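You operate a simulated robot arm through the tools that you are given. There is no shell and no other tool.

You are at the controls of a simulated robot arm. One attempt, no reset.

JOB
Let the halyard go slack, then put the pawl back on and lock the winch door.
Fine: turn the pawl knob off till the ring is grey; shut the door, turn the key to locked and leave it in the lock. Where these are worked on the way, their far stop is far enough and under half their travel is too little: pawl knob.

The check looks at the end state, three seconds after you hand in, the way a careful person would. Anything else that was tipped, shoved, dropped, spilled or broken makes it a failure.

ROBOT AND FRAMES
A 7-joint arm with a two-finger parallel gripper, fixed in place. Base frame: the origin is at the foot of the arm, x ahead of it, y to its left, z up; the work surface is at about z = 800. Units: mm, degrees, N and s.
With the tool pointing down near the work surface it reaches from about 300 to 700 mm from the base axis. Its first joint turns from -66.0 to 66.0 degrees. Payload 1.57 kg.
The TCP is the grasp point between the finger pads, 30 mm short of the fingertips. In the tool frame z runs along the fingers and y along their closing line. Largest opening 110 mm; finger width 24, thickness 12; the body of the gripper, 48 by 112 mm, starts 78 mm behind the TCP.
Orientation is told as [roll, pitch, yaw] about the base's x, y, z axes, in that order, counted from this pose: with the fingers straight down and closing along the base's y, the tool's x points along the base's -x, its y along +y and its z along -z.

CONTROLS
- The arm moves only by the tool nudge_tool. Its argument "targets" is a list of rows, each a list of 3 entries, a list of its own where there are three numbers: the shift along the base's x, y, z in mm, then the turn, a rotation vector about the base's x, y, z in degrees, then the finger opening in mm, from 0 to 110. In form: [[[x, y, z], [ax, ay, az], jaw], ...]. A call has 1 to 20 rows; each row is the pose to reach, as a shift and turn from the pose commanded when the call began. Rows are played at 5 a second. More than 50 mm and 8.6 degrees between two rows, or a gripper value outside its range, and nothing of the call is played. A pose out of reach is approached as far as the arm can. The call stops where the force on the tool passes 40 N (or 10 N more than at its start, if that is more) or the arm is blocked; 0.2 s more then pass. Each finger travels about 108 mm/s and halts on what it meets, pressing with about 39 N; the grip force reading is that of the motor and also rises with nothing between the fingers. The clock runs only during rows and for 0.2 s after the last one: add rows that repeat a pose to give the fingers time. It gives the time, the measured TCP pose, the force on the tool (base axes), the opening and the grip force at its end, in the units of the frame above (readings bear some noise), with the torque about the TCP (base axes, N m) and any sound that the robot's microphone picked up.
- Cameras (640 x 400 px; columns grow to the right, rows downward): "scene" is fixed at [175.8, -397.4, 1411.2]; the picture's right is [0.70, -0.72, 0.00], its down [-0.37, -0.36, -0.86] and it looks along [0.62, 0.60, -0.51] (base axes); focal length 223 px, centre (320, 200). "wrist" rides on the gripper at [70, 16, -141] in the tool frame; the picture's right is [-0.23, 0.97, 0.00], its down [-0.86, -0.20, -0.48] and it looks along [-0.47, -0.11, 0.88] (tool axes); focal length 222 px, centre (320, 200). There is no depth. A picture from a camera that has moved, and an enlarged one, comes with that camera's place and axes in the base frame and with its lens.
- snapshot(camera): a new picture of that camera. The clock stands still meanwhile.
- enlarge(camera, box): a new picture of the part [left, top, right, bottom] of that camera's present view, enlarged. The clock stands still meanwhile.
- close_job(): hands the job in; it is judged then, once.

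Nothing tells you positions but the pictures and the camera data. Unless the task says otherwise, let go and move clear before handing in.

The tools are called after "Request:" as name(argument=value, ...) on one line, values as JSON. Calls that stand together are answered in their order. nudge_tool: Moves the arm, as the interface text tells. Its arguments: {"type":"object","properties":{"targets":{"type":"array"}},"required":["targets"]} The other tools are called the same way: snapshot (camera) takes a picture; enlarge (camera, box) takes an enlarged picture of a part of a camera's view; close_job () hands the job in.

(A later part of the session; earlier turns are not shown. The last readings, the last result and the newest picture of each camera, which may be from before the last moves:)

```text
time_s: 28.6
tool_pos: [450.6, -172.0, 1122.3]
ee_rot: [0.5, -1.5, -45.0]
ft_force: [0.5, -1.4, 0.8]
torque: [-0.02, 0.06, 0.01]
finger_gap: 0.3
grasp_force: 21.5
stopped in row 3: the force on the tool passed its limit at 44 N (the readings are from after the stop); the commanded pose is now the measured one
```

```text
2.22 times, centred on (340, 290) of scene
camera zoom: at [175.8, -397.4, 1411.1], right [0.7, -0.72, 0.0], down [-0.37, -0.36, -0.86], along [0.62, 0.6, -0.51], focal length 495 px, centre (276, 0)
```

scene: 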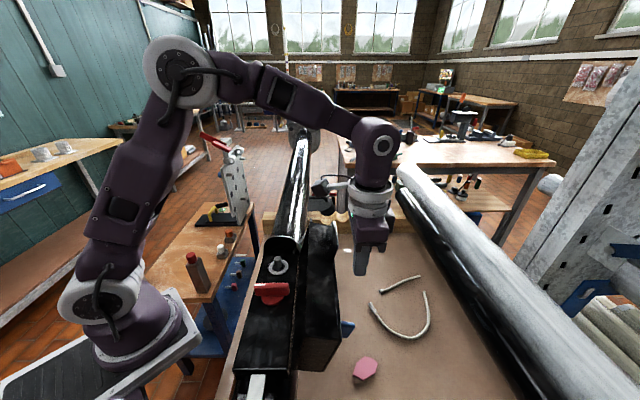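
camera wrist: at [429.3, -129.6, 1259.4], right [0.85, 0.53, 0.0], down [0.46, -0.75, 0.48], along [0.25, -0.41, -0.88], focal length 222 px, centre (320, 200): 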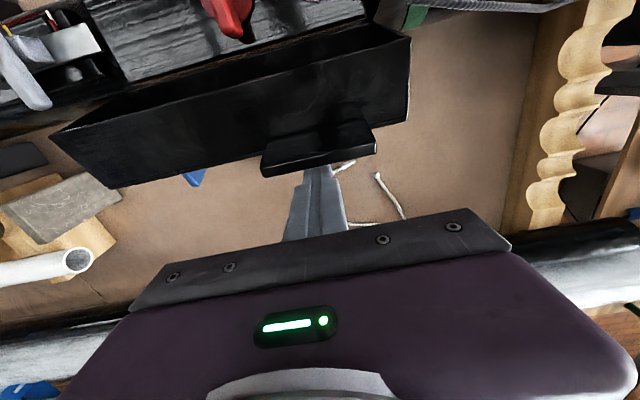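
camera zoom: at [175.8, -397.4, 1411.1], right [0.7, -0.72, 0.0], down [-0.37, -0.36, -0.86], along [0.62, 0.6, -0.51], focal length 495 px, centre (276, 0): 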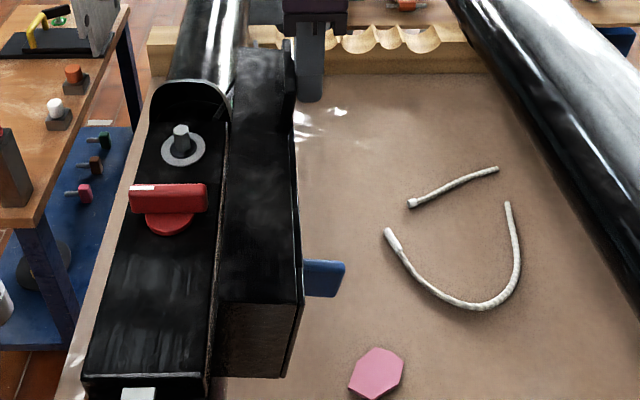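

Request:
nudge_tool(targets=[[[-0.7, 0.7, -1], [0, 0, 0], 0], [[-1.4, 1.4, -2], [0, 0, 0], 0], [[-1.4, 1.4, -2], [0, 0, 0], 0], [[-1.4, 1.4, -2], [0, 0, 0], 0]])

Request:
enlarge(camera="wrist", box=[220, 60, 440, 220])

Request:
enlarge(camera="scene", box=[300, 190, 400, 270])

```text
time_s: 29.4
tool_pos: [450.3, -172.7, 1121.6]
ee_rot: [0.4, -2.1, -44.9]
ft_force: [2.4, -2.4, 3.2]
torque: [0.01, 0.08, 0.03]
finger_gap: 0.3
grasp_force: 21.5
stopped in row 3: the force on the tool passed its limit at 42 N (the readings are from after the stop); the commanded pose is now the measured one
```

```text
2.50 times, centred on (330, 140) of wrist
camera zoom: at [407.9, -109.3, 1261.2], right [0.85, 0.53, 0.02], down [0.45, -0.74, 0.51], along [0.28, -0.42, -0.86], focal length 555 px, centre (295, 350)
```

zoom: 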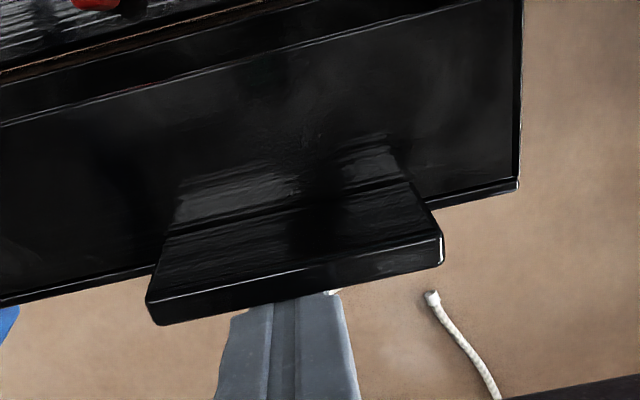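

```text
5.00 times, centred on (350, 230) of scene
camera zoom: at [175.8, -397.5, 1411.1], right [0.7, -0.72, 0.0], down [-0.37, -0.36, -0.86], along [0.62, 0.6, -0.51], focal length 1113 px, centre (170, 50)
```

zoom: 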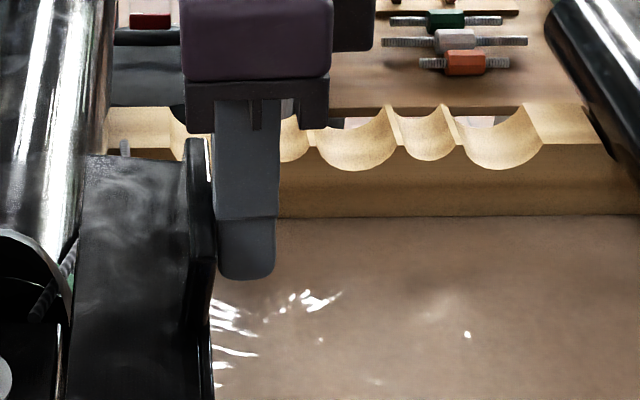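

Request:
nudge_tool(targets=[[[-0.7, 0.7, 0], [0, 0, 0], 0], [[-0.7, 0.7, 0], [0, 0, 0], 0]])

Request:
nudge_tool(targets=[[[0, 0, 0], [0, 0, 0], 0], [[0, 0, 0], [0, 0, 0], 0], [[0, 0, 0], [0, 0, 0], 0]])

```text
time_s: 30.0
tool_pos: [450.8, -172.3, 1121.3]
ee_rot: [0.6, -2.2, -45.1]
ft_force: [4.3, -4.0, 10.7]
torque: [0.07, 0.18, 0.0]
finger_gap: 0.1
grasp_force: 21.6
```

```text
time_s: 30.8
tool_pos: [449.6, -172.2, 1122.3]
ee_rot: [0.5, -2.0, -45.0]
ft_force: [6.2, -5.6, 17.4]
torque: [0.08, 0.32, 0.01]
finger_gap: 0.1
grasp_force: 20.9
```

The reading shows a large vertical force: the plate moves upward as it swings, and the high-friction fingers were holding it back. I'll follow the hinge arc with the tool rotating along with the door, in small slow steps.

Request:
nudge_tool(targets=[[[0, 0, 0.7], [0, 0, 0], 0], [[-1.5, 1.5, 1.8], [-0.71, -0.71, 0], 0], [[-3.0, 3.0, 3.1], [-1.41, -1.41, 0], 0], [[-4.6, 4.6, 4.3], [-2.12, -2.12, 0], 0], [[-6.15, 6.15, 5.5], [-2.83, -2.83, 0], 0], [[-7.7, 7.7, 6.7], [-3.54, -3.54, 0], 0], [[-9.3, 9.3, 7.8], [-4.24, -4.24, 0], 0], [[-10.9, 10.9, 8.9], [-4.95, -4.95, 0], 0], [[-12.5, 12.5, 10.0], [-5.66, -5.66, 0], 0]])

Request:
enlarge(camera="scene", box=[260, 200, 420, 380])

```text
time_s: 32.8
tool_pos: [437.1, -158.9, 1131.7]
ee_rot: [0.4, -10.0, -44.8]
ft_force: [3.8, -4.1, 15.4]
torque: [0.07, 0.2, 0.02]
finger_gap: 0.1
grasp_force: 21.3
```

```text
2.22 times, centred on (340, 290) of scene
camera zoom: at [175.8, -397.4, 1411.2], right [0.7, -0.72, 0.0], down [-0.37, -0.36, -0.86], along [0.62, 0.6, -0.51], focal length 495 px, centre (276, 0)
```

zoom: 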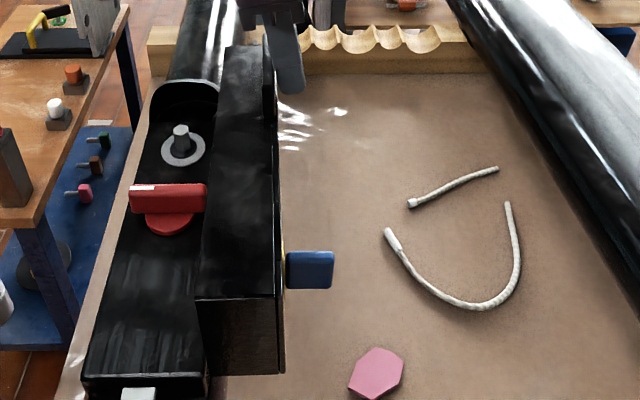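

That works well: the door is following at low force. I'll continue along the arc.

Request:
nudge_tool(targets=[[[-2.45, 2.45, 1.9], [-1.06, -1.06, 0], 0], [[-4.93, 4.93, 3.4], [-2.12, -2.12, 0], 0], [[-7.43, 7.43, 4.7], [-3.18, -3.18, 0], 0], [[-9.96, 9.96, 5.9], [-4.24, -4.24, 0], 0], [[-12.51, 12.51, 7.0], [-5.3, -5.3, 0], 0], [[-15.08, 15.08, 8.0], [-6.36, -6.36, 0], 0], [[-17.66, 17.66, 9.0], [-7.42, -7.42, 0], 0], [[-20.27, 20.27, 9.8], [-8.49, -8.49, 0], 0], [[-22.88, 22.88, 10.5], [-9.55, -9.55, 0], 0], [[-25.51, 25.51, 11.1], [-10.61, -10.61, 0], 0]])

Request:
enlarge(camera="scene", box=[260, 200, 420, 380])

```text
time_s: 35.0
tool_pos: [411.4, -133.8, 1143.5]
ee_rot: [0.4, -25.0, -45.0]
ft_force: [0.0, -1.2, 0.4]
torque: [-0.01, 0.0, 0.01]
finger_gap: 0.1
grasp_force: 21.0
```

```text
2.22 times, centred on (340, 290) of scene
camera zoom: at [175.8, -397.4, 1411.1], right [0.7, -0.72, 0.0], down [-0.37, -0.36, -0.86], along [0.62, 0.6, -0.51], focal length 495 px, centre (276, 0)
```

zoom: 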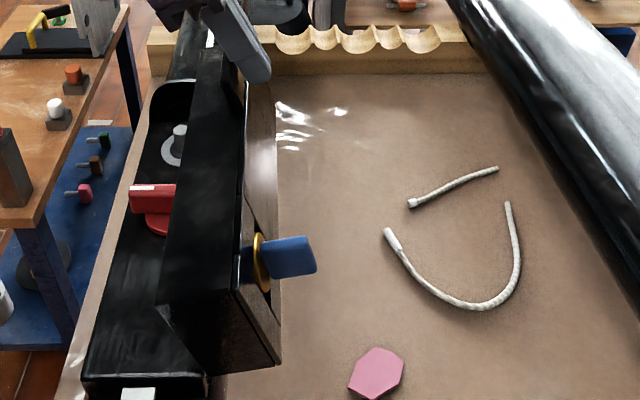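

Request:
snapshot(camera="wrist")

Request:
enlarge(camera="scene", box=[280, 190, 360, 290])

```text
taken
camera wrist: at [334.9, -36.4, 1242.0], right [0.83, 0.55, 0.1], down [0.26, -0.55, 0.79], along [0.49, -0.63, -0.6], focal length 222 px, centre (320, 200)
```

wrist: 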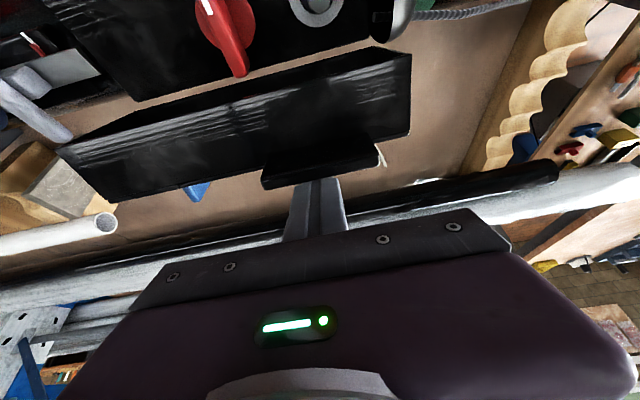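

```text
4.00 times, centred on (320, 240) of scene
camera zoom: at [175.8, -397.4, 1411.1], right [0.7, -0.72, 0.0], down [-0.37, -0.36, -0.86], along [0.62, 0.6, -0.51], focal length 890 px, centre (320, 40)
```

zoom: 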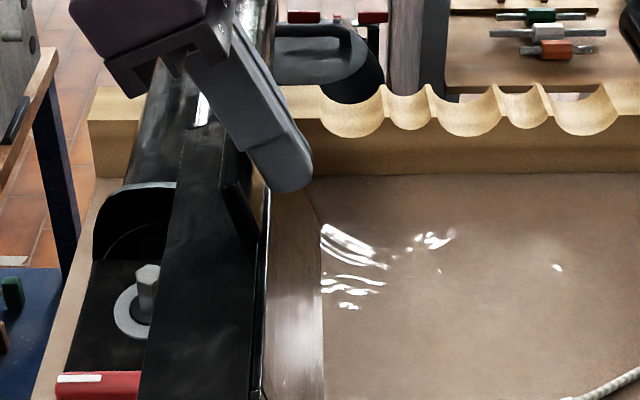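

Request:
nudge_tool(targets=[[[-2.66, 2.66, 0.5], [-1.06, -1.06, 0], 0], [[-5.33, 5.33, 1.0], [-2.12, -2.12, 0], 0], [[-8.01, 8.01, 1.3], [-3.18, -3.18, 0], 0], [[-10.69, 10.69, 1.6], [-4.24, -4.24, 0], 0], [[-13.38, 13.38, 1.7], [-5.3, -5.3, 0], 0], [[-16.07, 16.07, 1.8], [-6.36, -6.36, 0], 0], [[-18.76, 18.76, 1.7], [-7.42, -7.42, 0], 0], [[-21.45, 21.45, 1.6], [-8.49, -8.49, 0], 0], [[-24.13, 24.13, 1.3], [-9.55, -9.55, 0], 0], [[-26.81, 26.81, 1.0], [-10.61, -10.61, 0], 0], [[-29.48, 29.48, 0.5], [-11.67, -11.67, 0], 0], [[-32.14, 32.14, 0], [-12.73, -12.73, 0], 0]])

Request:
snapshot(camera="wrist")

Request:
enlarge(camera="scene", box=[220, 180, 400, 380])

```text
time_s: 37.6
tool_pos: [379.0, -99.6, 1150.0]
ee_rot: [1.1, -42.4, -45.2]
ft_force: [0.0, -0.7, 1.1]
torque: [0.0, -0.03, 0.03]
finger_gap: 0.1
grasp_force: 21.2
out of reach, approached as far as the arm can: row 10, 11, 12
```

```text
taken
camera wrist: at [285.1, 14.0, 1208.6], right [0.8, 0.58, 0.17], down [0.07, -0.37, 0.93], along [0.59, -0.73, -0.34], focal length 222 px, centre (320, 200)
```

wrist: 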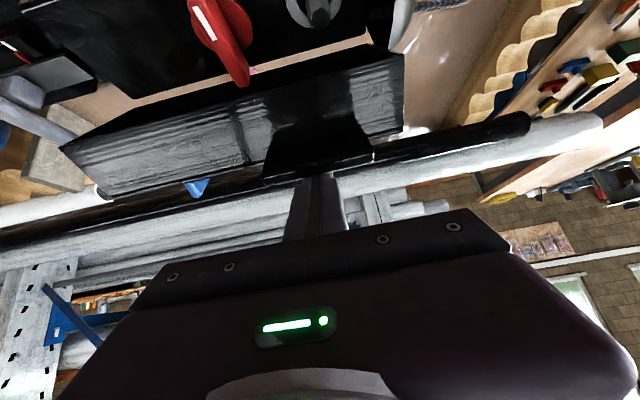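

```text
2.00 times, centred on (310, 280) of scene
camera zoom: at [175.8, -397.4, 1411.2], right [0.7, -0.72, 0.0], down [-0.37, -0.36, -0.86], along [0.62, 0.6, -0.51], focal length 445 px, centre (340, 40)
```

zoom: 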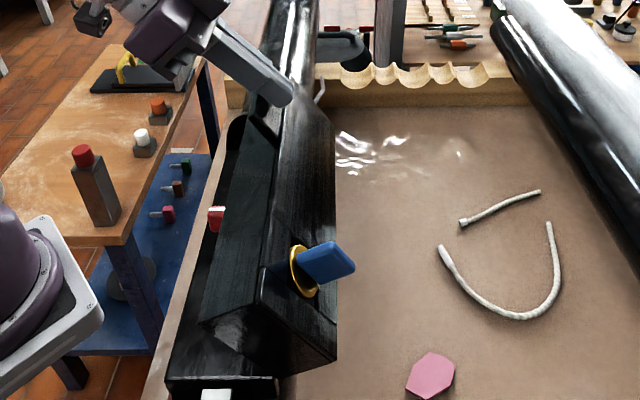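

The door is now past its balance point and the arm's reach in this tilt is used up. I'll back off from the plate, rise, and return the tool to vertical.

Request:
nudge_tool(targets=[[[10, -10, 15], [0, 0, 0], 0], [[20, -20, 30], [5, 5, 0], 0], [[20, -20, 40], [10, 10, 0], 0], [[20, -20, 50], [15, 15, 0], 0], [[20, -20, 60], [20, 20, 0], 0], [[20, -20, 60], [25, 25, 0], 0], [[20, -20, 60], [30, 30, 0], 0], [[20, -20, 60], [30, 30, 0], 0]])

Request:
snapshot(camera="wrist")

Request:
enlarge(camera="scene", box=[220, 180, 400, 380])

```text
time_s: 39.4
tool_pos: [398.7, -120.5, 1210.2]
ee_rot: [0.4, -0.6, -44.9]
ft_force: [-0.2, 0.1, 0.2]
torque: [0.0, -0.01, -0.02]
finger_gap: 0.0
grasp_force: 21.0
```

```text
taken
camera wrist: at [359.4, -59.6, 1351.7], right [0.85, 0.53, 0.01], down [0.46, -0.75, 0.48], along [0.26, -0.41, -0.88], focal length 222 px, centre (320, 200)
```

wrist: 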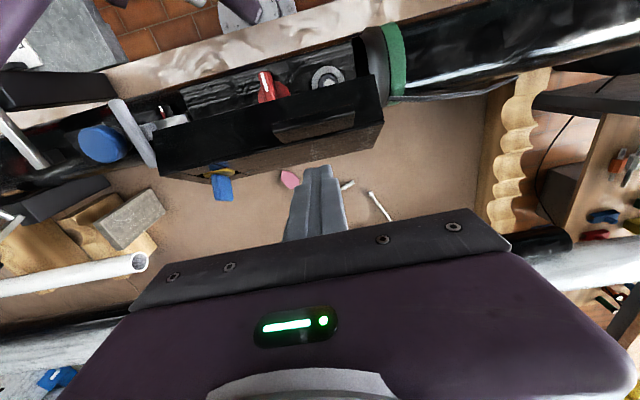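

```text
2.00 times, centred on (310, 280) of scene
camera zoom: at [175.8, -397.4, 1411.2], right [0.7, -0.72, 0.0], down [-0.37, -0.36, -0.86], along [0.62, 0.6, -0.51], focal length 445 px, centre (340, 40)
```

zoom: 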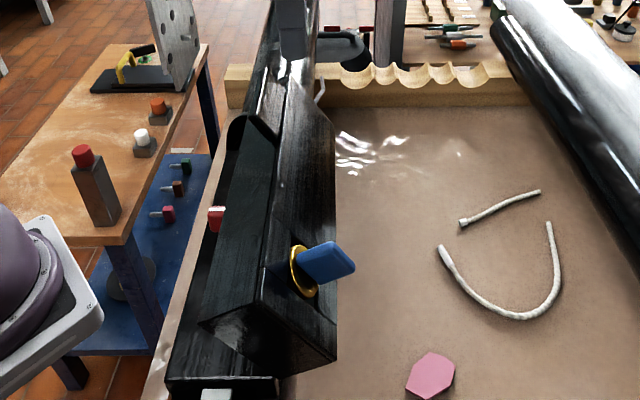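

The door stands at about 43° short of vertical-over and is leaning over the compartment. I'll bring the fingertips onto the plate from above-right and push it along its arc.

Request:
nudge_tool(targets=[[[-3.5, 3.5, -40], [0, 0, 0], 0], [[-6.4, 6.4, -51], [0, 0, 0], 0], [[-10.6, 10.6, -57], [0, 0, 0], 0], [[-14.8, 14.8, -63], [0, 0, 0], 0], [[-19.6, 19.6, -69.8], [0, 0, 0], 0], [[-21.2, 21.2, -70.5], [0, 0, 0], 0], [[-22.8, 22.8, -71.3], [0, 0, 0], 0], [[-24.3, 24.3, -72.2], [0, 0, 0], 0], [[-25.8, 25.8, -73.1], [0, 0, 0], 0], [[-27.4, 27.4, -74], [0, 0, 0], 0], [[-28.9, 28.9, -75], [0, 0, 0], 0]])

Request:
snapshot(camera="wrist")

Request:
enlarge(camera="scene", box=[220, 180, 400, 380])

```text
time_s: 41.8
tool_pos: [369.2, -91.9, 1135.9]
ee_rot: [0.4, -0.6, -45.0]
ft_force: [0.0, 0.3, 0.7]
torque: [0.01, 0.01, 0.04]
finger_gap: 0.0
grasp_force: 21.0
```

```text
taken
camera wrist: at [330.5, -30.9, 1276.7], right [0.85, 0.53, 0.01], down [0.46, -0.74, 0.49], along [0.26, -0.41, -0.87], focal length 222 px, centre (320, 200)
```

wrist: 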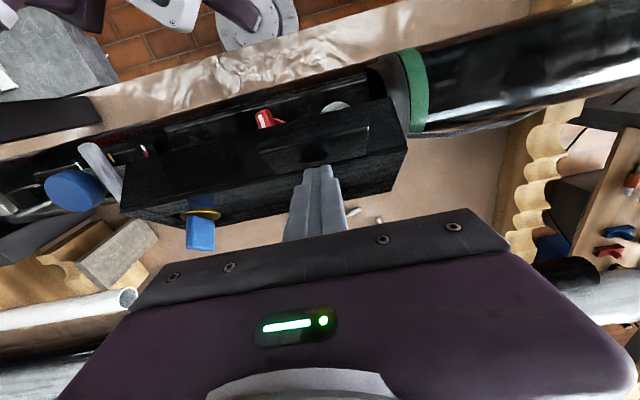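

```text
2.00 times, centred on (310, 280) of scene
camera zoom: at [175.8, -397.4, 1411.2], right [0.7, -0.72, 0.0], down [-0.37, -0.36, -0.86], along [0.62, 0.6, -0.51], focal length 445 px, centre (340, 40)
```

zoom: 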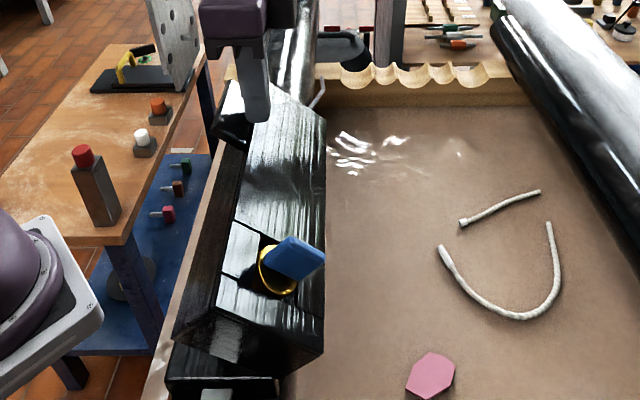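

Request:
nudge_tool(targets=[[[-3.2, 3.2, -2.5], [0, 0, 0], 0], [[-6.4, 6.4, -5], [0, 0, 0], 0], [[-9.4, 9.4, -7.7], [0, 0, 0], 0], [[-12.4, 12.4, -10.5], [0, 0, 0], 0], [[-15.2, 15.2, -13.4], [0, 0, 0], 0], [[-18.1, 18.1, -16.5], [0, 0, 0], 0], [[-20.7, 20.7, -20], [0, 0, 0], 0], [[-23.3, 23.3, -23.5], [0, 0, 0], 0], [[-25.7, 25.7, -27.2], [0, 0, 0], 0], [[-28.1, 28.1, -31], [0, 0, 0], 0], [[-30.3, 30.3, -35], [0, 0, 0], 0], [[-32.5, 32.5, -39], [0, 0, 0], 0]])

Request:
snapshot(camera="wrist")

Request:
enlarge(camera="scene", box=[220, 180, 400, 380])

```text
time_s: 44.4
tool_pos: [339.4, -58.8, 1095.5]
ee_rot: [0.5, -0.7, -45.0]
ft_force: [-0.2, 0.2, 0.4]
torque: [-0.01, 0.01, 0.03]
finger_gap: 0.1
grasp_force: 22.1
```

```text
taken
camera wrist: at [298.3, 1.8, 1237.6], right [0.85, 0.53, 0.01], down [0.46, -0.74, 0.49], along [0.26, -0.41, -0.87], focal length 222 px, centre (320, 200)
```

wrist: 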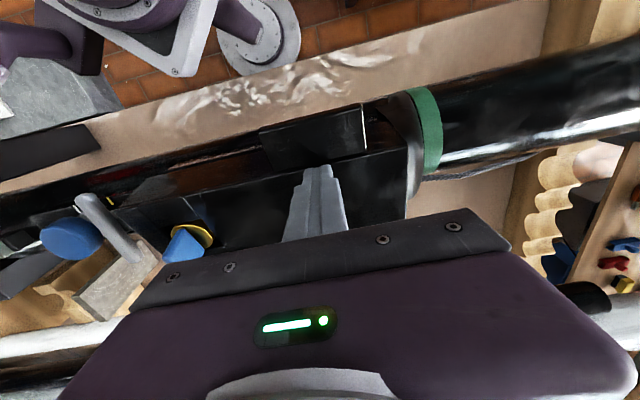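

```text
2.00 times, centred on (310, 280) of scene
camera zoom: at [175.8, -397.4, 1411.2], right [0.7, -0.72, 0.0], down [-0.37, -0.36, -0.86], along [0.62, 0.6, -0.51], focal length 445 px, centre (340, 40)
```

zoom: 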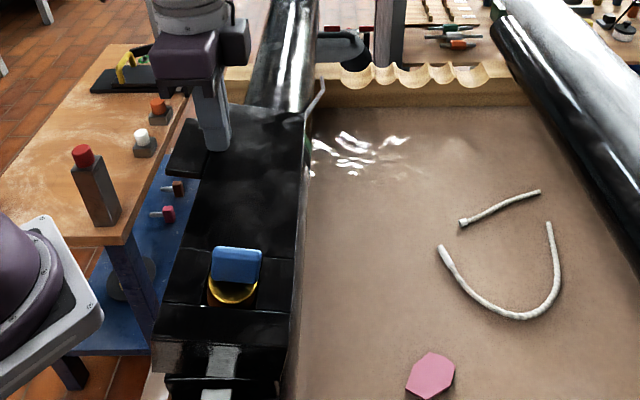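

The door is nearly closed. I'll press it gently the rest of the way down.

Request:
nudge_tool(targets=[[[-2, 2, -4], [0, 0, 0], 0], [[-3.8, 3.8, -8], [0, 0, 0], 0], [[-4.5, 4.5, -11], [0, 0, 0], 0], [[-5, 5, -14], [0, 0, 0], 0], [[-5, 5, -16], [0, 0, 0], 0], [[-5, 5, -18], [0, 0, 0], 0], [[-5, 5, -20], [0, 0, 0], 0], [[-5, 5, -20], [0, 0, 0], 0]])

Request:
snapshot(camera="wrist")

Request:
enlarge(camera="scene", box=[220, 220, 360, 380])

```text
time_s: 46.2
tool_pos: [333.0, -54.1, 1077.8]
ee_rot: [0.5, -0.6, -44.9]
ft_force: [-5.1, 1.9, 18.2]
torque: [0.22, 0.29, -0.06]
finger_gap: 0.0
grasp_force: 21.5
stopped in row 8: the force on the tool passed its limit at 41 N (the readings are from after the stop); the commanded pose is now the measured one
```

```text
taken
camera wrist: at [292.5, 7.0, 1218.7], right [0.85, 0.53, 0.01], down [0.46, -0.74, 0.49], along [0.27, -0.41, -0.87], focal length 222 px, centre (320, 200)
```

wrist: 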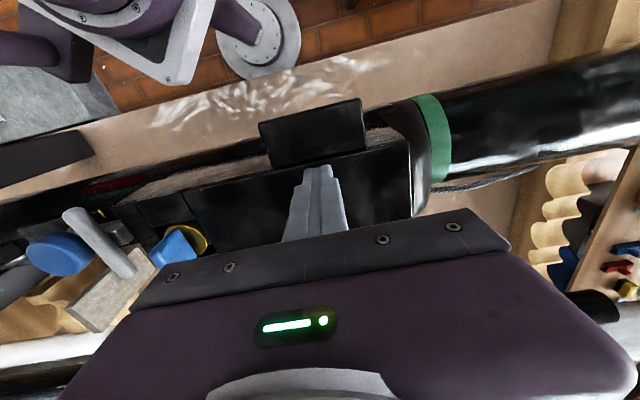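

```text
2.50 times, centred on (290, 300) of scene
camera zoom: at [175.5, -397.3, 1411.2], right [0.7, -0.72, 0.0], down [-0.37, -0.36, -0.86], along [0.62, 0.6, -0.51], focal length 556 px, centre (395, -50)
```

zoom: 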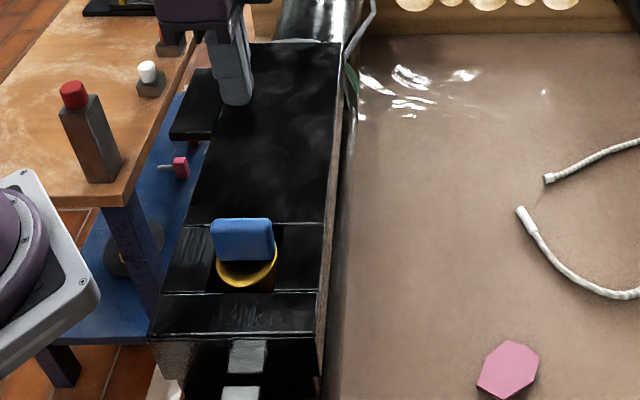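

The door is shut against its stop with the plate top at about z = 1048. I'll rise and move over the blue key at around (261, -177) to inspect it.

Request:
nudge_tool(targets=[[[0, 0, 30], [0, 0, 0], 0], [[0, 0, 70], [0, 0, 0], 0], [[0, 0, 110], [0, 0, 0], 0], [[-18, -31, 120], [0, 0, 0], 30], [[-36, -62, 120], [0, 0, 0], 60], [[-54, -93, 120], [0, 0, 0], 60], [[-72, -123, 120], [0, 0, 0], 60], [[-72, -123, 120], [0, 0, 0], 60]])

Request:
snapshot(camera="wrist")

Request:
snapshot(camera="scene")

```text
time_s: 48.0
tool_pos: [261.5, -177.0, 1197.1]
ee_rot: [0.5, -0.6, -44.9]
ft_force: [-0.1, -0.4, -0.1]
torque: [0.02, 0.0, 0.02]
finger_gap: 60.1
grasp_force: 0.1
```

```text
taken
camera wrist: at [221.1, -116.8, 1337.4], right [0.85, 0.53, 0.01], down [0.46, -0.74, 0.49], along [0.26, -0.41, -0.87], focal length 222 px, centre (320, 200)
```

wrist: 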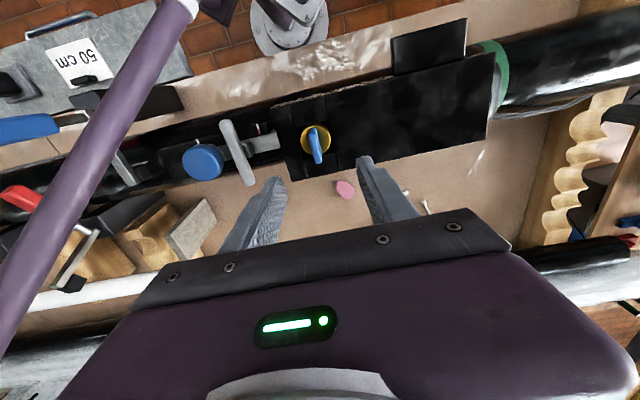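

```text
taken
```

scene: 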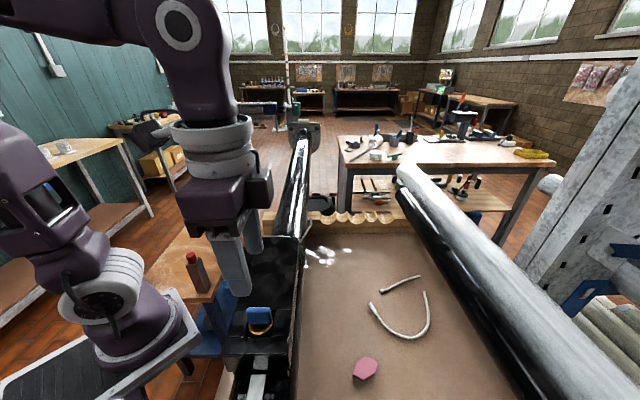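

Request:
enlarge(camera="wrist", box=[260, 90, 380, 190])

Request:
enlarge(camera="scene", box=[210, 280, 310, 360])

Request:
enlarge(camera="wrist", box=[340, 20, 520, 170])

```text
4.00 times, centred on (320, 140) of wrist
camera zoom: at [221.1, -116.8, 1337.4], right [0.85, 0.53, 0.01], down [0.46, -0.74, 0.49], along [0.26, -0.41, -0.87], focal length 888 px, centre (320, 440)
```

zoom: 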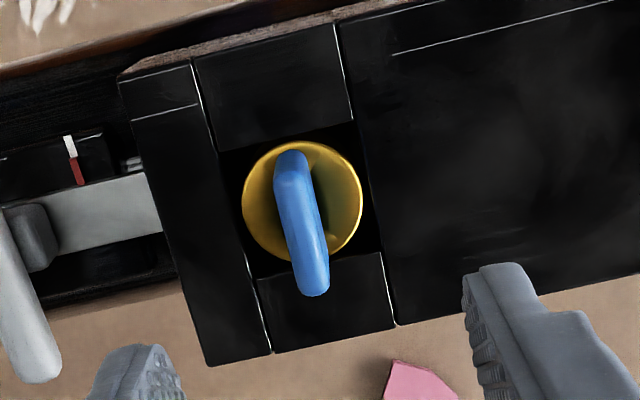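

```text
5.00 times, centred on (260, 320) of scene
camera zoom: at [175.8, -397.4, 1411.2], right [0.7, -0.72, 0.0], down [-0.37, -0.36, -0.86], along [0.62, 0.6, -0.51], focal length 1113 px, centre (620, -400)
```

zoom: 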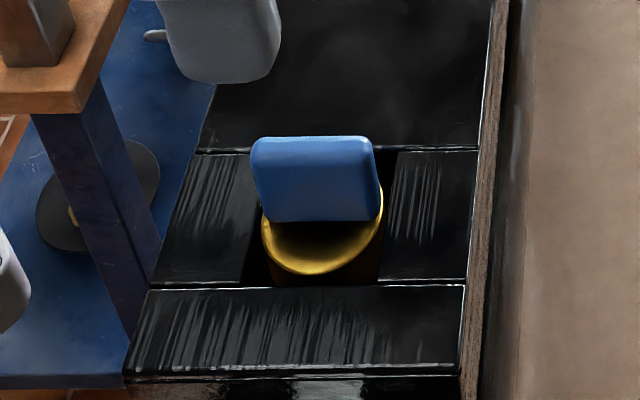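

```text
2.67 times, centred on (430, 95) of wrist
camera zoom: at [221.1, -116.8, 1337.4], right [0.85, 0.53, 0.01], down [0.46, -0.74, 0.49], along [0.26, -0.41, -0.87], focal length 592 px, centre (27, 480)
```

zoom: 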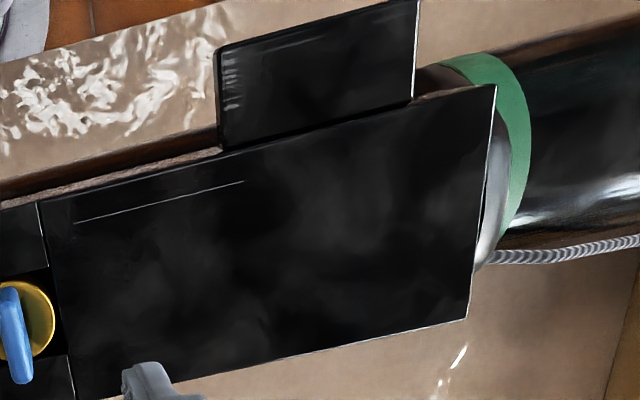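

The key's blue bow stands up and lies across the pole, centred near (257, -181.5). I'll straighten the tool, centre over it, and lower with the fingers open.

Request:
nudge_tool(targets=[[[-4.6, -4.5, 0], [0.07, 0.77, 0], 60], [[-4.6, -4.5, -30], [0.07, 0.77, 0], 60], [[-4.6, -4.5, -60], [0.07, 0.77, 0], 60], [[-4.6, -4.5, -80], [0.07, 0.77, 0], 60], [[-4.6, -4.5, -80], [0.07, 0.77, 0], 60]])

Request:
enlarge(camera="wrist", box=[240, 90, 400, 210])

Request:
enlarge(camera="scene", box=[210, 260, 310, 340])

```text
time_s: 49.2
tool_pos: [257.0, -181.9, 1116.9]
ee_rot: [0.0, 0.0, -45.0]
ft_force: [0.4, 0.3, 0.0]
torque: [-0.01, 0.02, -0.01]
finger_gap: 59.9
grasp_force: 0.1
```

```text
3.33 times, centred on (320, 150) of wrist
camera zoom: at [219.0, -121.1, 1258.5], right [0.85, 0.53, 0.0], down [0.46, -0.75, 0.48], along [0.25, -0.41, -0.88], focal length 740 px, centre (320, 367)
```

zoom: 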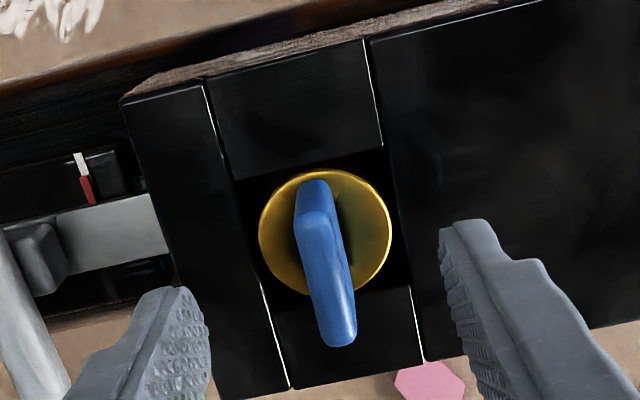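

```text
5.00 times, centred on (260, 300) of scene
camera zoom: at [175.8, -397.4, 1411.2], right [0.7, -0.72, 0.0], down [-0.37, -0.36, -0.86], along [0.62, 0.6, -0.51], focal length 1113 px, centre (620, -300)
```

zoom: 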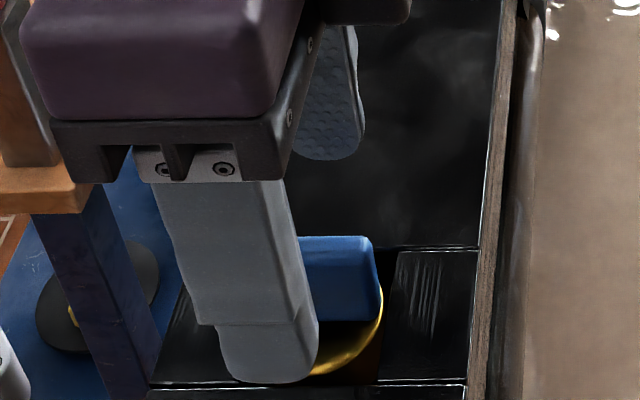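

The alignment looks good and the bow is between the fingers. I'll shift 1 mm and lower so the tips are just above the plate.

Request:
nudge_tool(targets=[[[0.8, 0.8, -8], [0, 0, 0], 60], [[0.8, 0.8, -16], [0, 0, 0], 60], [[0.8, 0.8, -23], [0, 0, 0], 60], [[0.8, 0.8, -29], [0, 0, 0], 60], [[0.8, 0.8, -29], [0, 0, 0], 60]])

Request:
enlarge(camera="wrist", box=[240, 90, 400, 210])

Request:
enlarge(camera="scene", box=[210, 260, 310, 340])

```text
time_s: 50.4
tool_pos: [257.4, -180.8, 1089.0]
ee_rot: [0.0, 0.0, -45.1]
ft_force: [-0.5, 0.0, -0.3]
torque: [-0.02, 0.02, 0.01]
finger_gap: 59.7
grasp_force: 0.1
```

```text
3.33 times, centred on (320, 150) of wrist
camera zoom: at [219.1, -120.0, 1229.7], right [0.85, 0.53, 0.0], down [0.46, -0.75, 0.48], along [0.25, -0.41, -0.88], focal length 740 px, centre (320, 367)
```

zoom: 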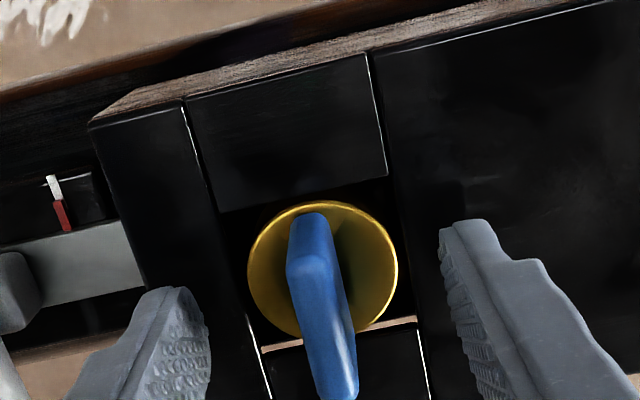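

```text
5.00 times, centred on (260, 300) of scene
camera zoom: at [175.8, -397.4, 1411.2], right [0.7, -0.72, 0.0], down [-0.37, -0.36, -0.86], along [0.62, 0.6, -0.51], focal length 1113 px, centre (620, -300)
```

zoom: 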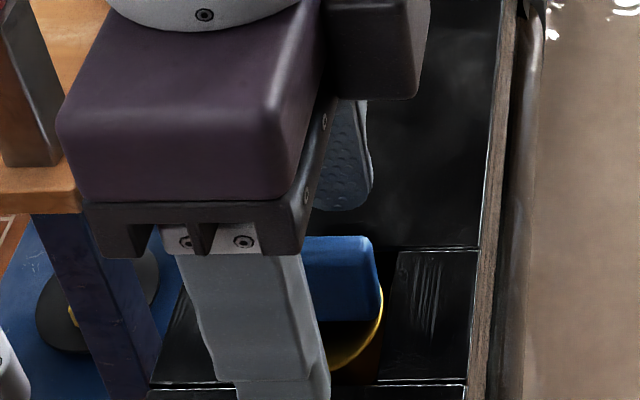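

Request:
nudge_tool(targets=[[[0, 0, -3], [0, 0, 0], 60], [[0, 0, -3], [0, 0, 0], 30], [[0, 0, -3], [0, 0, 0], 0], [[0, 0, -3], [0, 0, 0], 0], [[0, 0, -3], [0, 0, 0], 0], [[0, 0, -3], [0, 0, 0], 0]])

Request:
enlarge(camera="wrist", box=[240, 90, 400, 210])

```text
time_s: 51.8
tool_pos: [257.9, -181.1, 1084.2]
ee_rot: [0.0, 0.0, -45.0]
ft_force: [-1.0, 0.0, 0.6]
torque: [0.0, 0.02, -0.01]
finger_gap: 8.3
grasp_force: 26.7
```

```text
3.33 times, centred on (320, 150) of wrist
camera zoom: at [219.3, -119.9, 1226.9], right [0.85, 0.53, 0.0], down [0.46, -0.75, 0.48], along [0.25, -0.41, -0.88], focal length 740 px, centre (320, 367)
```

zoom: 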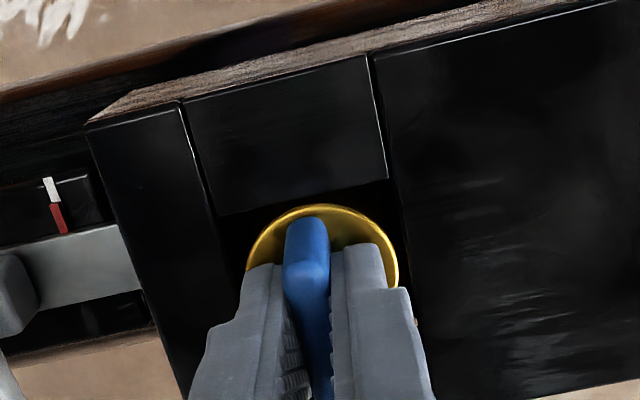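

The key bow is gripped (8.3 mm) with almost no side load. I'll test a small turn for the free direction.

Request:
nudge_tool(targets=[[[0, 0, 0], [0, 0, 2], 0], [[0, 0, 0], [0, 0, 4], 0], [[0, 0, 0], [0, 0, 6], 0], [[0, 0, 0], [0, 0, 6], 0]])

Request:
enlarge(camera="wrist", box=[240, 90, 400, 210])

```text
time_s: 52.8
tool_pos: [257.5, -180.2, 1085.1]
ee_rot: [0.0, -0.1, -38.9]
ft_force: [-0.5, 1.1, 0.3]
torque: [0.06, -0.02, 0.0]
finger_gap: 8.5
grasp_force: 27.6
```

```text
3.33 times, centred on (320, 150) of wrist
camera zoom: at [213.1, -124.4, 1226.9], right [0.79, 0.61, 0.0], down [0.54, -0.69, 0.48], along [0.29, -0.38, -0.88], focal length 740 px, centre (320, 367)
```

zoom: 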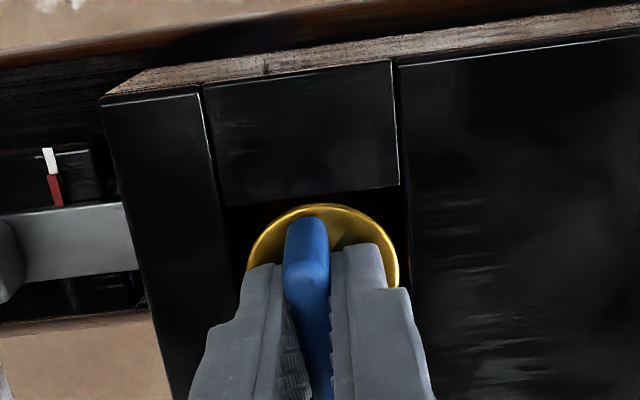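

Request:
nudge_tool(targets=[[[0, 0, 0], [0, 0, -3], 0], [[0, 0, 0], [0, 0, -6], 0], [[0, 0, 0], [0, 0, -9], 0], [[0, 0, 0], [0, 0, -12], 0], [[0, 0, 0], [0, 0, -12], 0]])

Request:
enlarge(camera="wrist", box=[240, 90, 400, 210])

```text
time_s: 54.0
tool_pos: [257.2, -179.5, 1085.5]
ee_rot: [0.0, 0.1, -51.0]
ft_force: [1.5, 1.0, 0.3]
torque: [0.04, -0.03, 0.0]
finger_gap: 8.7
grasp_force: 27.4
```

```text
3.33 times, centred on (320, 150) of wrist
camera zoom: at [225.8, -116.4, 1227.0], right [0.9, 0.44, 0.0], down [0.38, -0.79, 0.48], along [0.21, -0.43, -0.88], focal length 740 px, centre (320, 367)
```

zoom: 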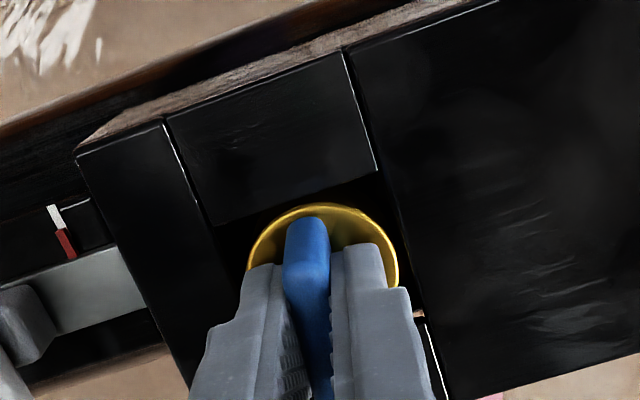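

Request:
nudge_tool(targets=[[[0, 0, 0], [0, 0, -3], 0], [[0, 0, 0], [0, 0, -6], 0], [[0, 0, 0], [0, 0, -9], 0], [[0, 0, 0], [0, 0, -12], 0], [[0, 0, 0], [0, 0, -12], 0]])

Request:
enlarge(camera="wrist", box=[240, 90, 400, 210])

Request:
enlarge(camera="scene", box=[210, 260, 310, 340])

```text
time_s: 55.2
tool_pos: [257.9, -179.8, 1085.1]
ee_rot: [-0.1, 0.0, -63.0]
ft_force: [8.9, 8.8, 2.0]
torque: [0.22, -0.27, 0.23]
finger_gap: 8.8
grasp_force: 27.3
```

```text
3.33 times, centred on (320, 150) of wrist
camera zoom: at [240.3, -111.0, 1226.9], right [0.97, 0.24, 0.0], down [0.21, -0.85, 0.48], along [0.12, -0.46, -0.88], focal length 740 px, centre (320, 367)
```

zoom: 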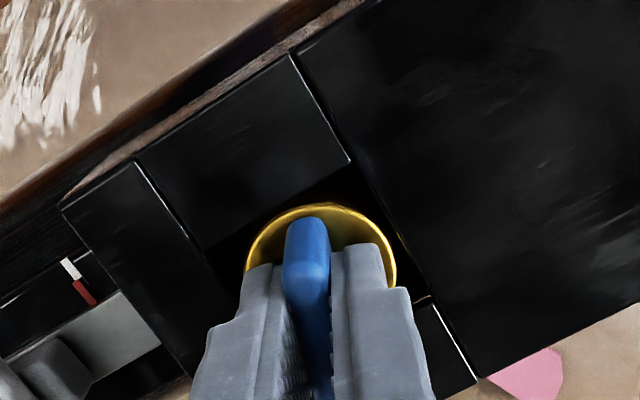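

```text
5.00 times, centred on (260, 300) of scene
camera zoom: at [176.1, -397.1, 1411.2], right [0.7, -0.72, 0.0], down [-0.37, -0.36, -0.86], along [0.62, 0.6, -0.51], focal length 1113 px, centre (620, -300)
```

zoom: 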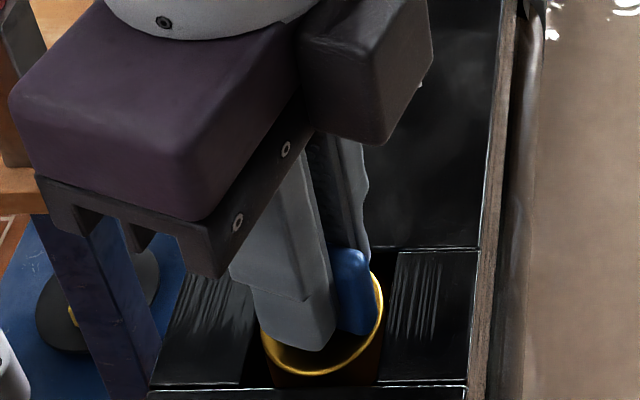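

Request:
nudge_tool(targets=[[[0, 0, 0], [0, 0, -2], 0], [[0, 0, 0], [0, 0, -4], 0], [[0, 0, 0], [0, 0, -6], 0], [[0, 0, 0], [0, 0, -6], 0]])

Request:
enlarge(camera="wrist", box=[240, 90, 400, 210])

```text
time_s: 56.2
tool_pos: [257.4, -180.1, 1084.8]
ee_rot: [-0.1, -0.1, -69.0]
ft_force: [15.4, 11.5, 0.0]
torque: [0.11, -0.3, 0.68]
finger_gap: 8.8
grasp_force: 27.6
```

```text
3.33 times, centred on (320, 150) of wrist
camera zoom: at [247.6, -109.4, 1226.6], right [0.99, 0.14, 0.0], down [0.12, -0.87, 0.48], along [0.07, -0.47, -0.88], focal length 740 px, centre (320, 367)
```

zoom: 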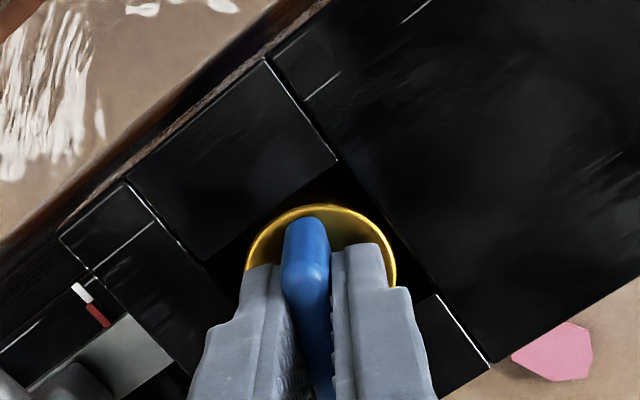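

There is a stop in the clockwise direction about 15° past where the key started. I'll turn the other way to find the opposite stop.

Request:
nudge_tool(targets=[[[0, 0, 0], [0, 0, 6], 0], [[0, 0, 0], [0, 0, 12], 0], [[0, 0, 0], [0, 0, 18], 0], [[0, 0, 0], [0, 0, 24], 0], [[0, 0, 0], [0, 0, 30], 0], [[0, 0, 0], [0, 0, 36], 0], [[0, 0, 0], [0, 0, 42], 0], [[0, 0, 0], [0, 0, 42], 0]])

Request:
enlarge(camera="wrist", box=[240, 90, 400, 210])

```text
time_s: 58.0
tool_pos: [257.9, -180.3, 1084.1]
ee_rot: [0.0, 0.0, -26.9]
ft_force: [3.7, 7.5, 0.4]
torque: [0.26, -0.1, -0.11]
finger_gap: 9.0
grasp_force: 26.8
```

```text
3.33 times, centred on (320, 150) of wrist
camera zoom: at [202.1, -134.3, 1226.7], right [0.64, 0.77, 0.0], down [0.67, -0.56, 0.48], along [0.37, -0.31, -0.88], focal length 740 px, centre (320, 367)
```

zoom: 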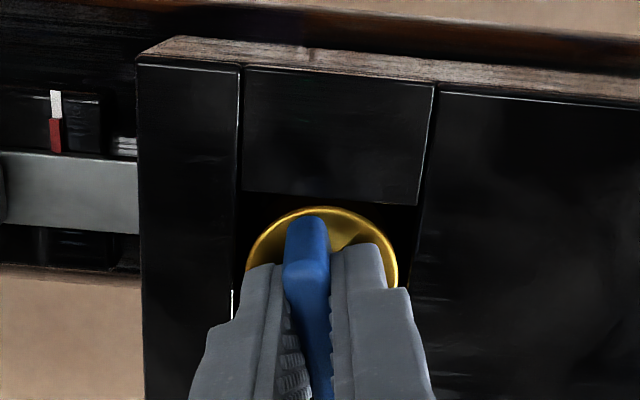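

Request:
nudge_tool(targets=[[[0, 0, 0], [0, 0, 4], 0], [[0, 0, 0], [0, 0, 8], 0], [[0, 0, 0], [0, 0, 12], 0], [[0, 0, 0], [0, 0, 12], 0]])

Request:
enlarge(camera="wrist", box=[240, 90, 400, 210])

```text
time_s: 59.0
tool_pos: [257.4, -180.6, 1084.8]
ee_rot: [-0.1, 0.0, -14.9]
ft_force: [2.8, 6.2, 0.0]
torque: [0.23, -0.11, -0.06]
finger_gap: 8.4
grasp_force: 26.8
```

```text
3.33 times, centred on (320, 150) of wrist
camera zoom: at [193.9, -146.9, 1226.9], right [0.47, 0.88, 0.0], down [0.78, -0.41, 0.48], along [0.42, -0.23, -0.88], focal length 740 px, centre (320, 367)
```

zoom: 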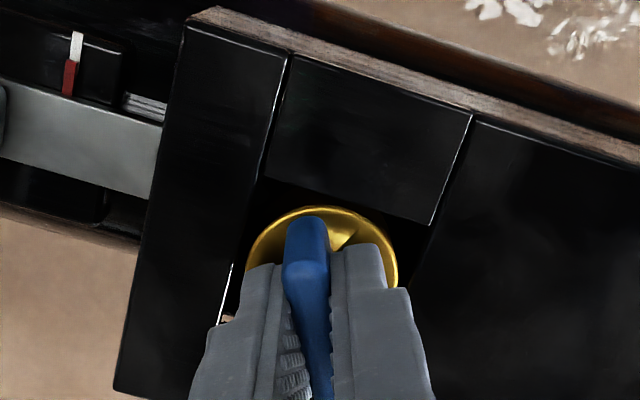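

Request:
nudge_tool(targets=[[[0, 0, 0], [0, 0, 5], 0], [[0, 0, 0], [0, 0, 10], 0], [[0, 0, 0], [0, 0, 15], 0], [[0, 0, 0], [0, 0, 20], 0], [[0, 0, 0], [0, 0, 25], 0], [[0, 0, 0], [0, 0, 30], 0], [[0, 0, 0], [0, 0, 30], 0]])

Request:
enlarge(camera="wrist", box=[240, 90, 400, 210])

```text
time_s: 60.6
tool_pos: [258.1, -180.1, 1084.5]
ee_rot: [0.0, 0.0, 15.0]
ft_force: [-0.4, 6.1, 1.5]
torque: [0.23, 0.0, 0.01]
finger_gap: 8.7
grasp_force: 28.0
```

```text
3.33 times, centred on (320, 150) of wrist
camera zoom: at [185.1, -183.3, 1226.8], right [-0.03, 1.0, 0.0], down [0.88, 0.03, 0.48], along [0.48, 0.02, -0.88], focal length 740 px, centre (320, 367)
```

zoom: 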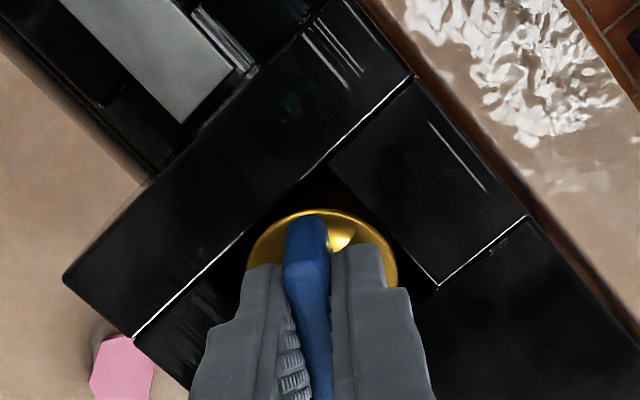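

Request:
nudge_tool(targets=[[[0, 0, 0], [0, 0, 5], 0], [[0, 0, 0], [0, 0, 10], 0], [[0, 0, 0], [0, 0, 15], 0], [[0, 0, 0], [0, 0, 20], 0], [[0, 0, 0], [0, 0, 25], 0], [[0, 0, 0], [0, 0, 30], 0], [[0, 0, 0], [0, 0, 30], 0]])

Request:
enlarge(camera="wrist", box=[240, 90, 400, 210])

Request:
enlarge(camera="scene", box=[210, 260, 310, 340])

```text
time_s: 62.2
tool_pos: [257.8, -181.6, 1085.0]
ee_rot: [0.0, 0.0, 45.1]
ft_force: [-3.5, 1.3, 1.0]
torque: [0.07, 0.15, -0.01]
finger_gap: 8.6
grasp_force: 27.1
```

```text
3.33 times, centred on (320, 150) of wrist
camera zoom: at [196.1, -218.9, 1226.8], right [-0.53, 0.85, 0.0], down [0.74, 0.47, 0.48], along [0.41, 0.25, -0.88], focal length 740 px, centre (320, 367)
```

zoom: 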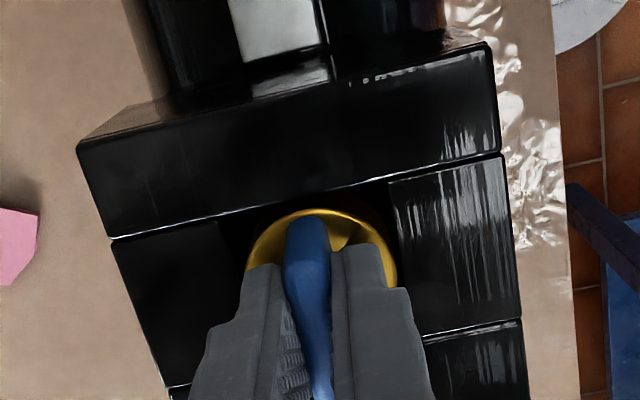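

```text
5.00 times, centred on (260, 300) of scene
camera zoom: at [175.7, -397.4, 1411.2], right [0.7, -0.72, 0.0], down [-0.37, -0.36, -0.86], along [0.62, 0.6, -0.51], focal length 1113 px, centre (620, -300)
```

zoom: 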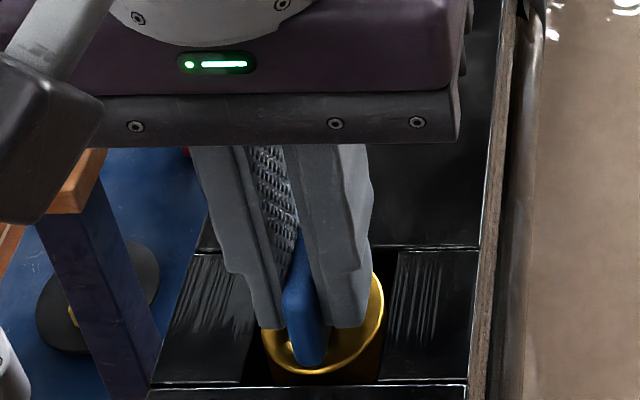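

Request:
nudge_tool(targets=[[[0, 0, 0], [0, 0, 4], 0], [[0, 0, 0], [0, 0, 8], 0], [[0, 0, 0], [0, 0, 12], 0], [[0, 0, 0], [0, 0, 16], 0], [[0, 0, 0], [0, 0, 16], 0]])

Request:
enlarge(camera="wrist", box=[240, 90, 400, 210])

```text
time_s: 63.4
tool_pos: [258.1, -180.5, 1085.5]
ee_rot: [-0.1, 0.0, 61.1]
ft_force: [1.2, -1.4, -1.2]
torque: [0.02, 0.05, -0.12]
finger_gap: 8.6
grasp_force: 27.7
```

```text
3.33 times, centred on (320, 150) of wrist
camera zoom: at [208.9, -234.0, 1226.9], right [-0.74, 0.67, 0.0], down [0.59, 0.65, 0.48], along [0.32, 0.35, -0.88], focal length 740 px, centre (320, 367)
```

zoom: 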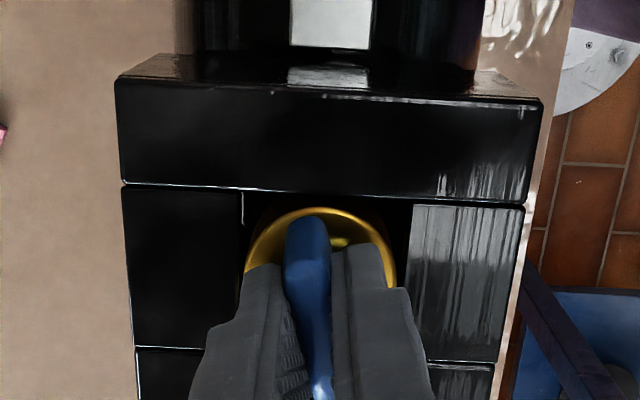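

Request:
nudge_tool(targets=[[[0, 0, 0], [0, 0, 3], 0], [[0, 0, 0], [0, 0, 6], 0], [[0, 0, 0], [0, 0, 9], 0], [[0, 0, 0], [0, 0, 9], 0]])

Request:
enlarge(camera="wrist", box=[240, 90, 400, 210])

```text
time_s: 64.4
tool_pos: [258.4, -180.0, 1084.6]
ee_rot: [-0.2, 0.1, 70.1]
ft_force: [4.3, -1.1, 1.3]
torque: [0.37, 0.2, -0.69]
finger_gap: 9.8
grasp_force: 27.9
```

```text
3.33 times, centred on (320, 150) of wrist
camera zoom: at [217.9, -240.9, 1226.9], right [-0.84, 0.55, 0.0], down [0.48, 0.74, 0.48], along [0.26, 0.4, -0.88], focal length 740 px, centre (320, 367)
```

zoom: 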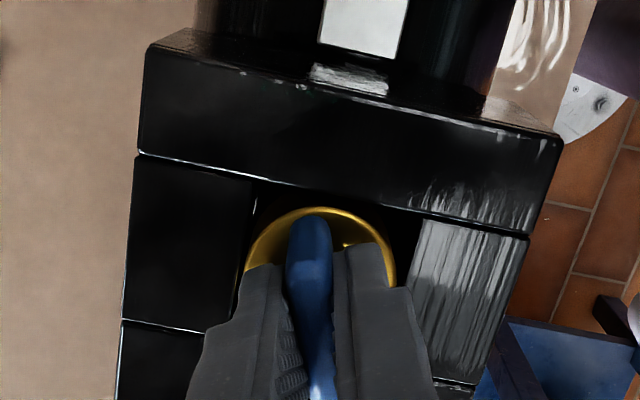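

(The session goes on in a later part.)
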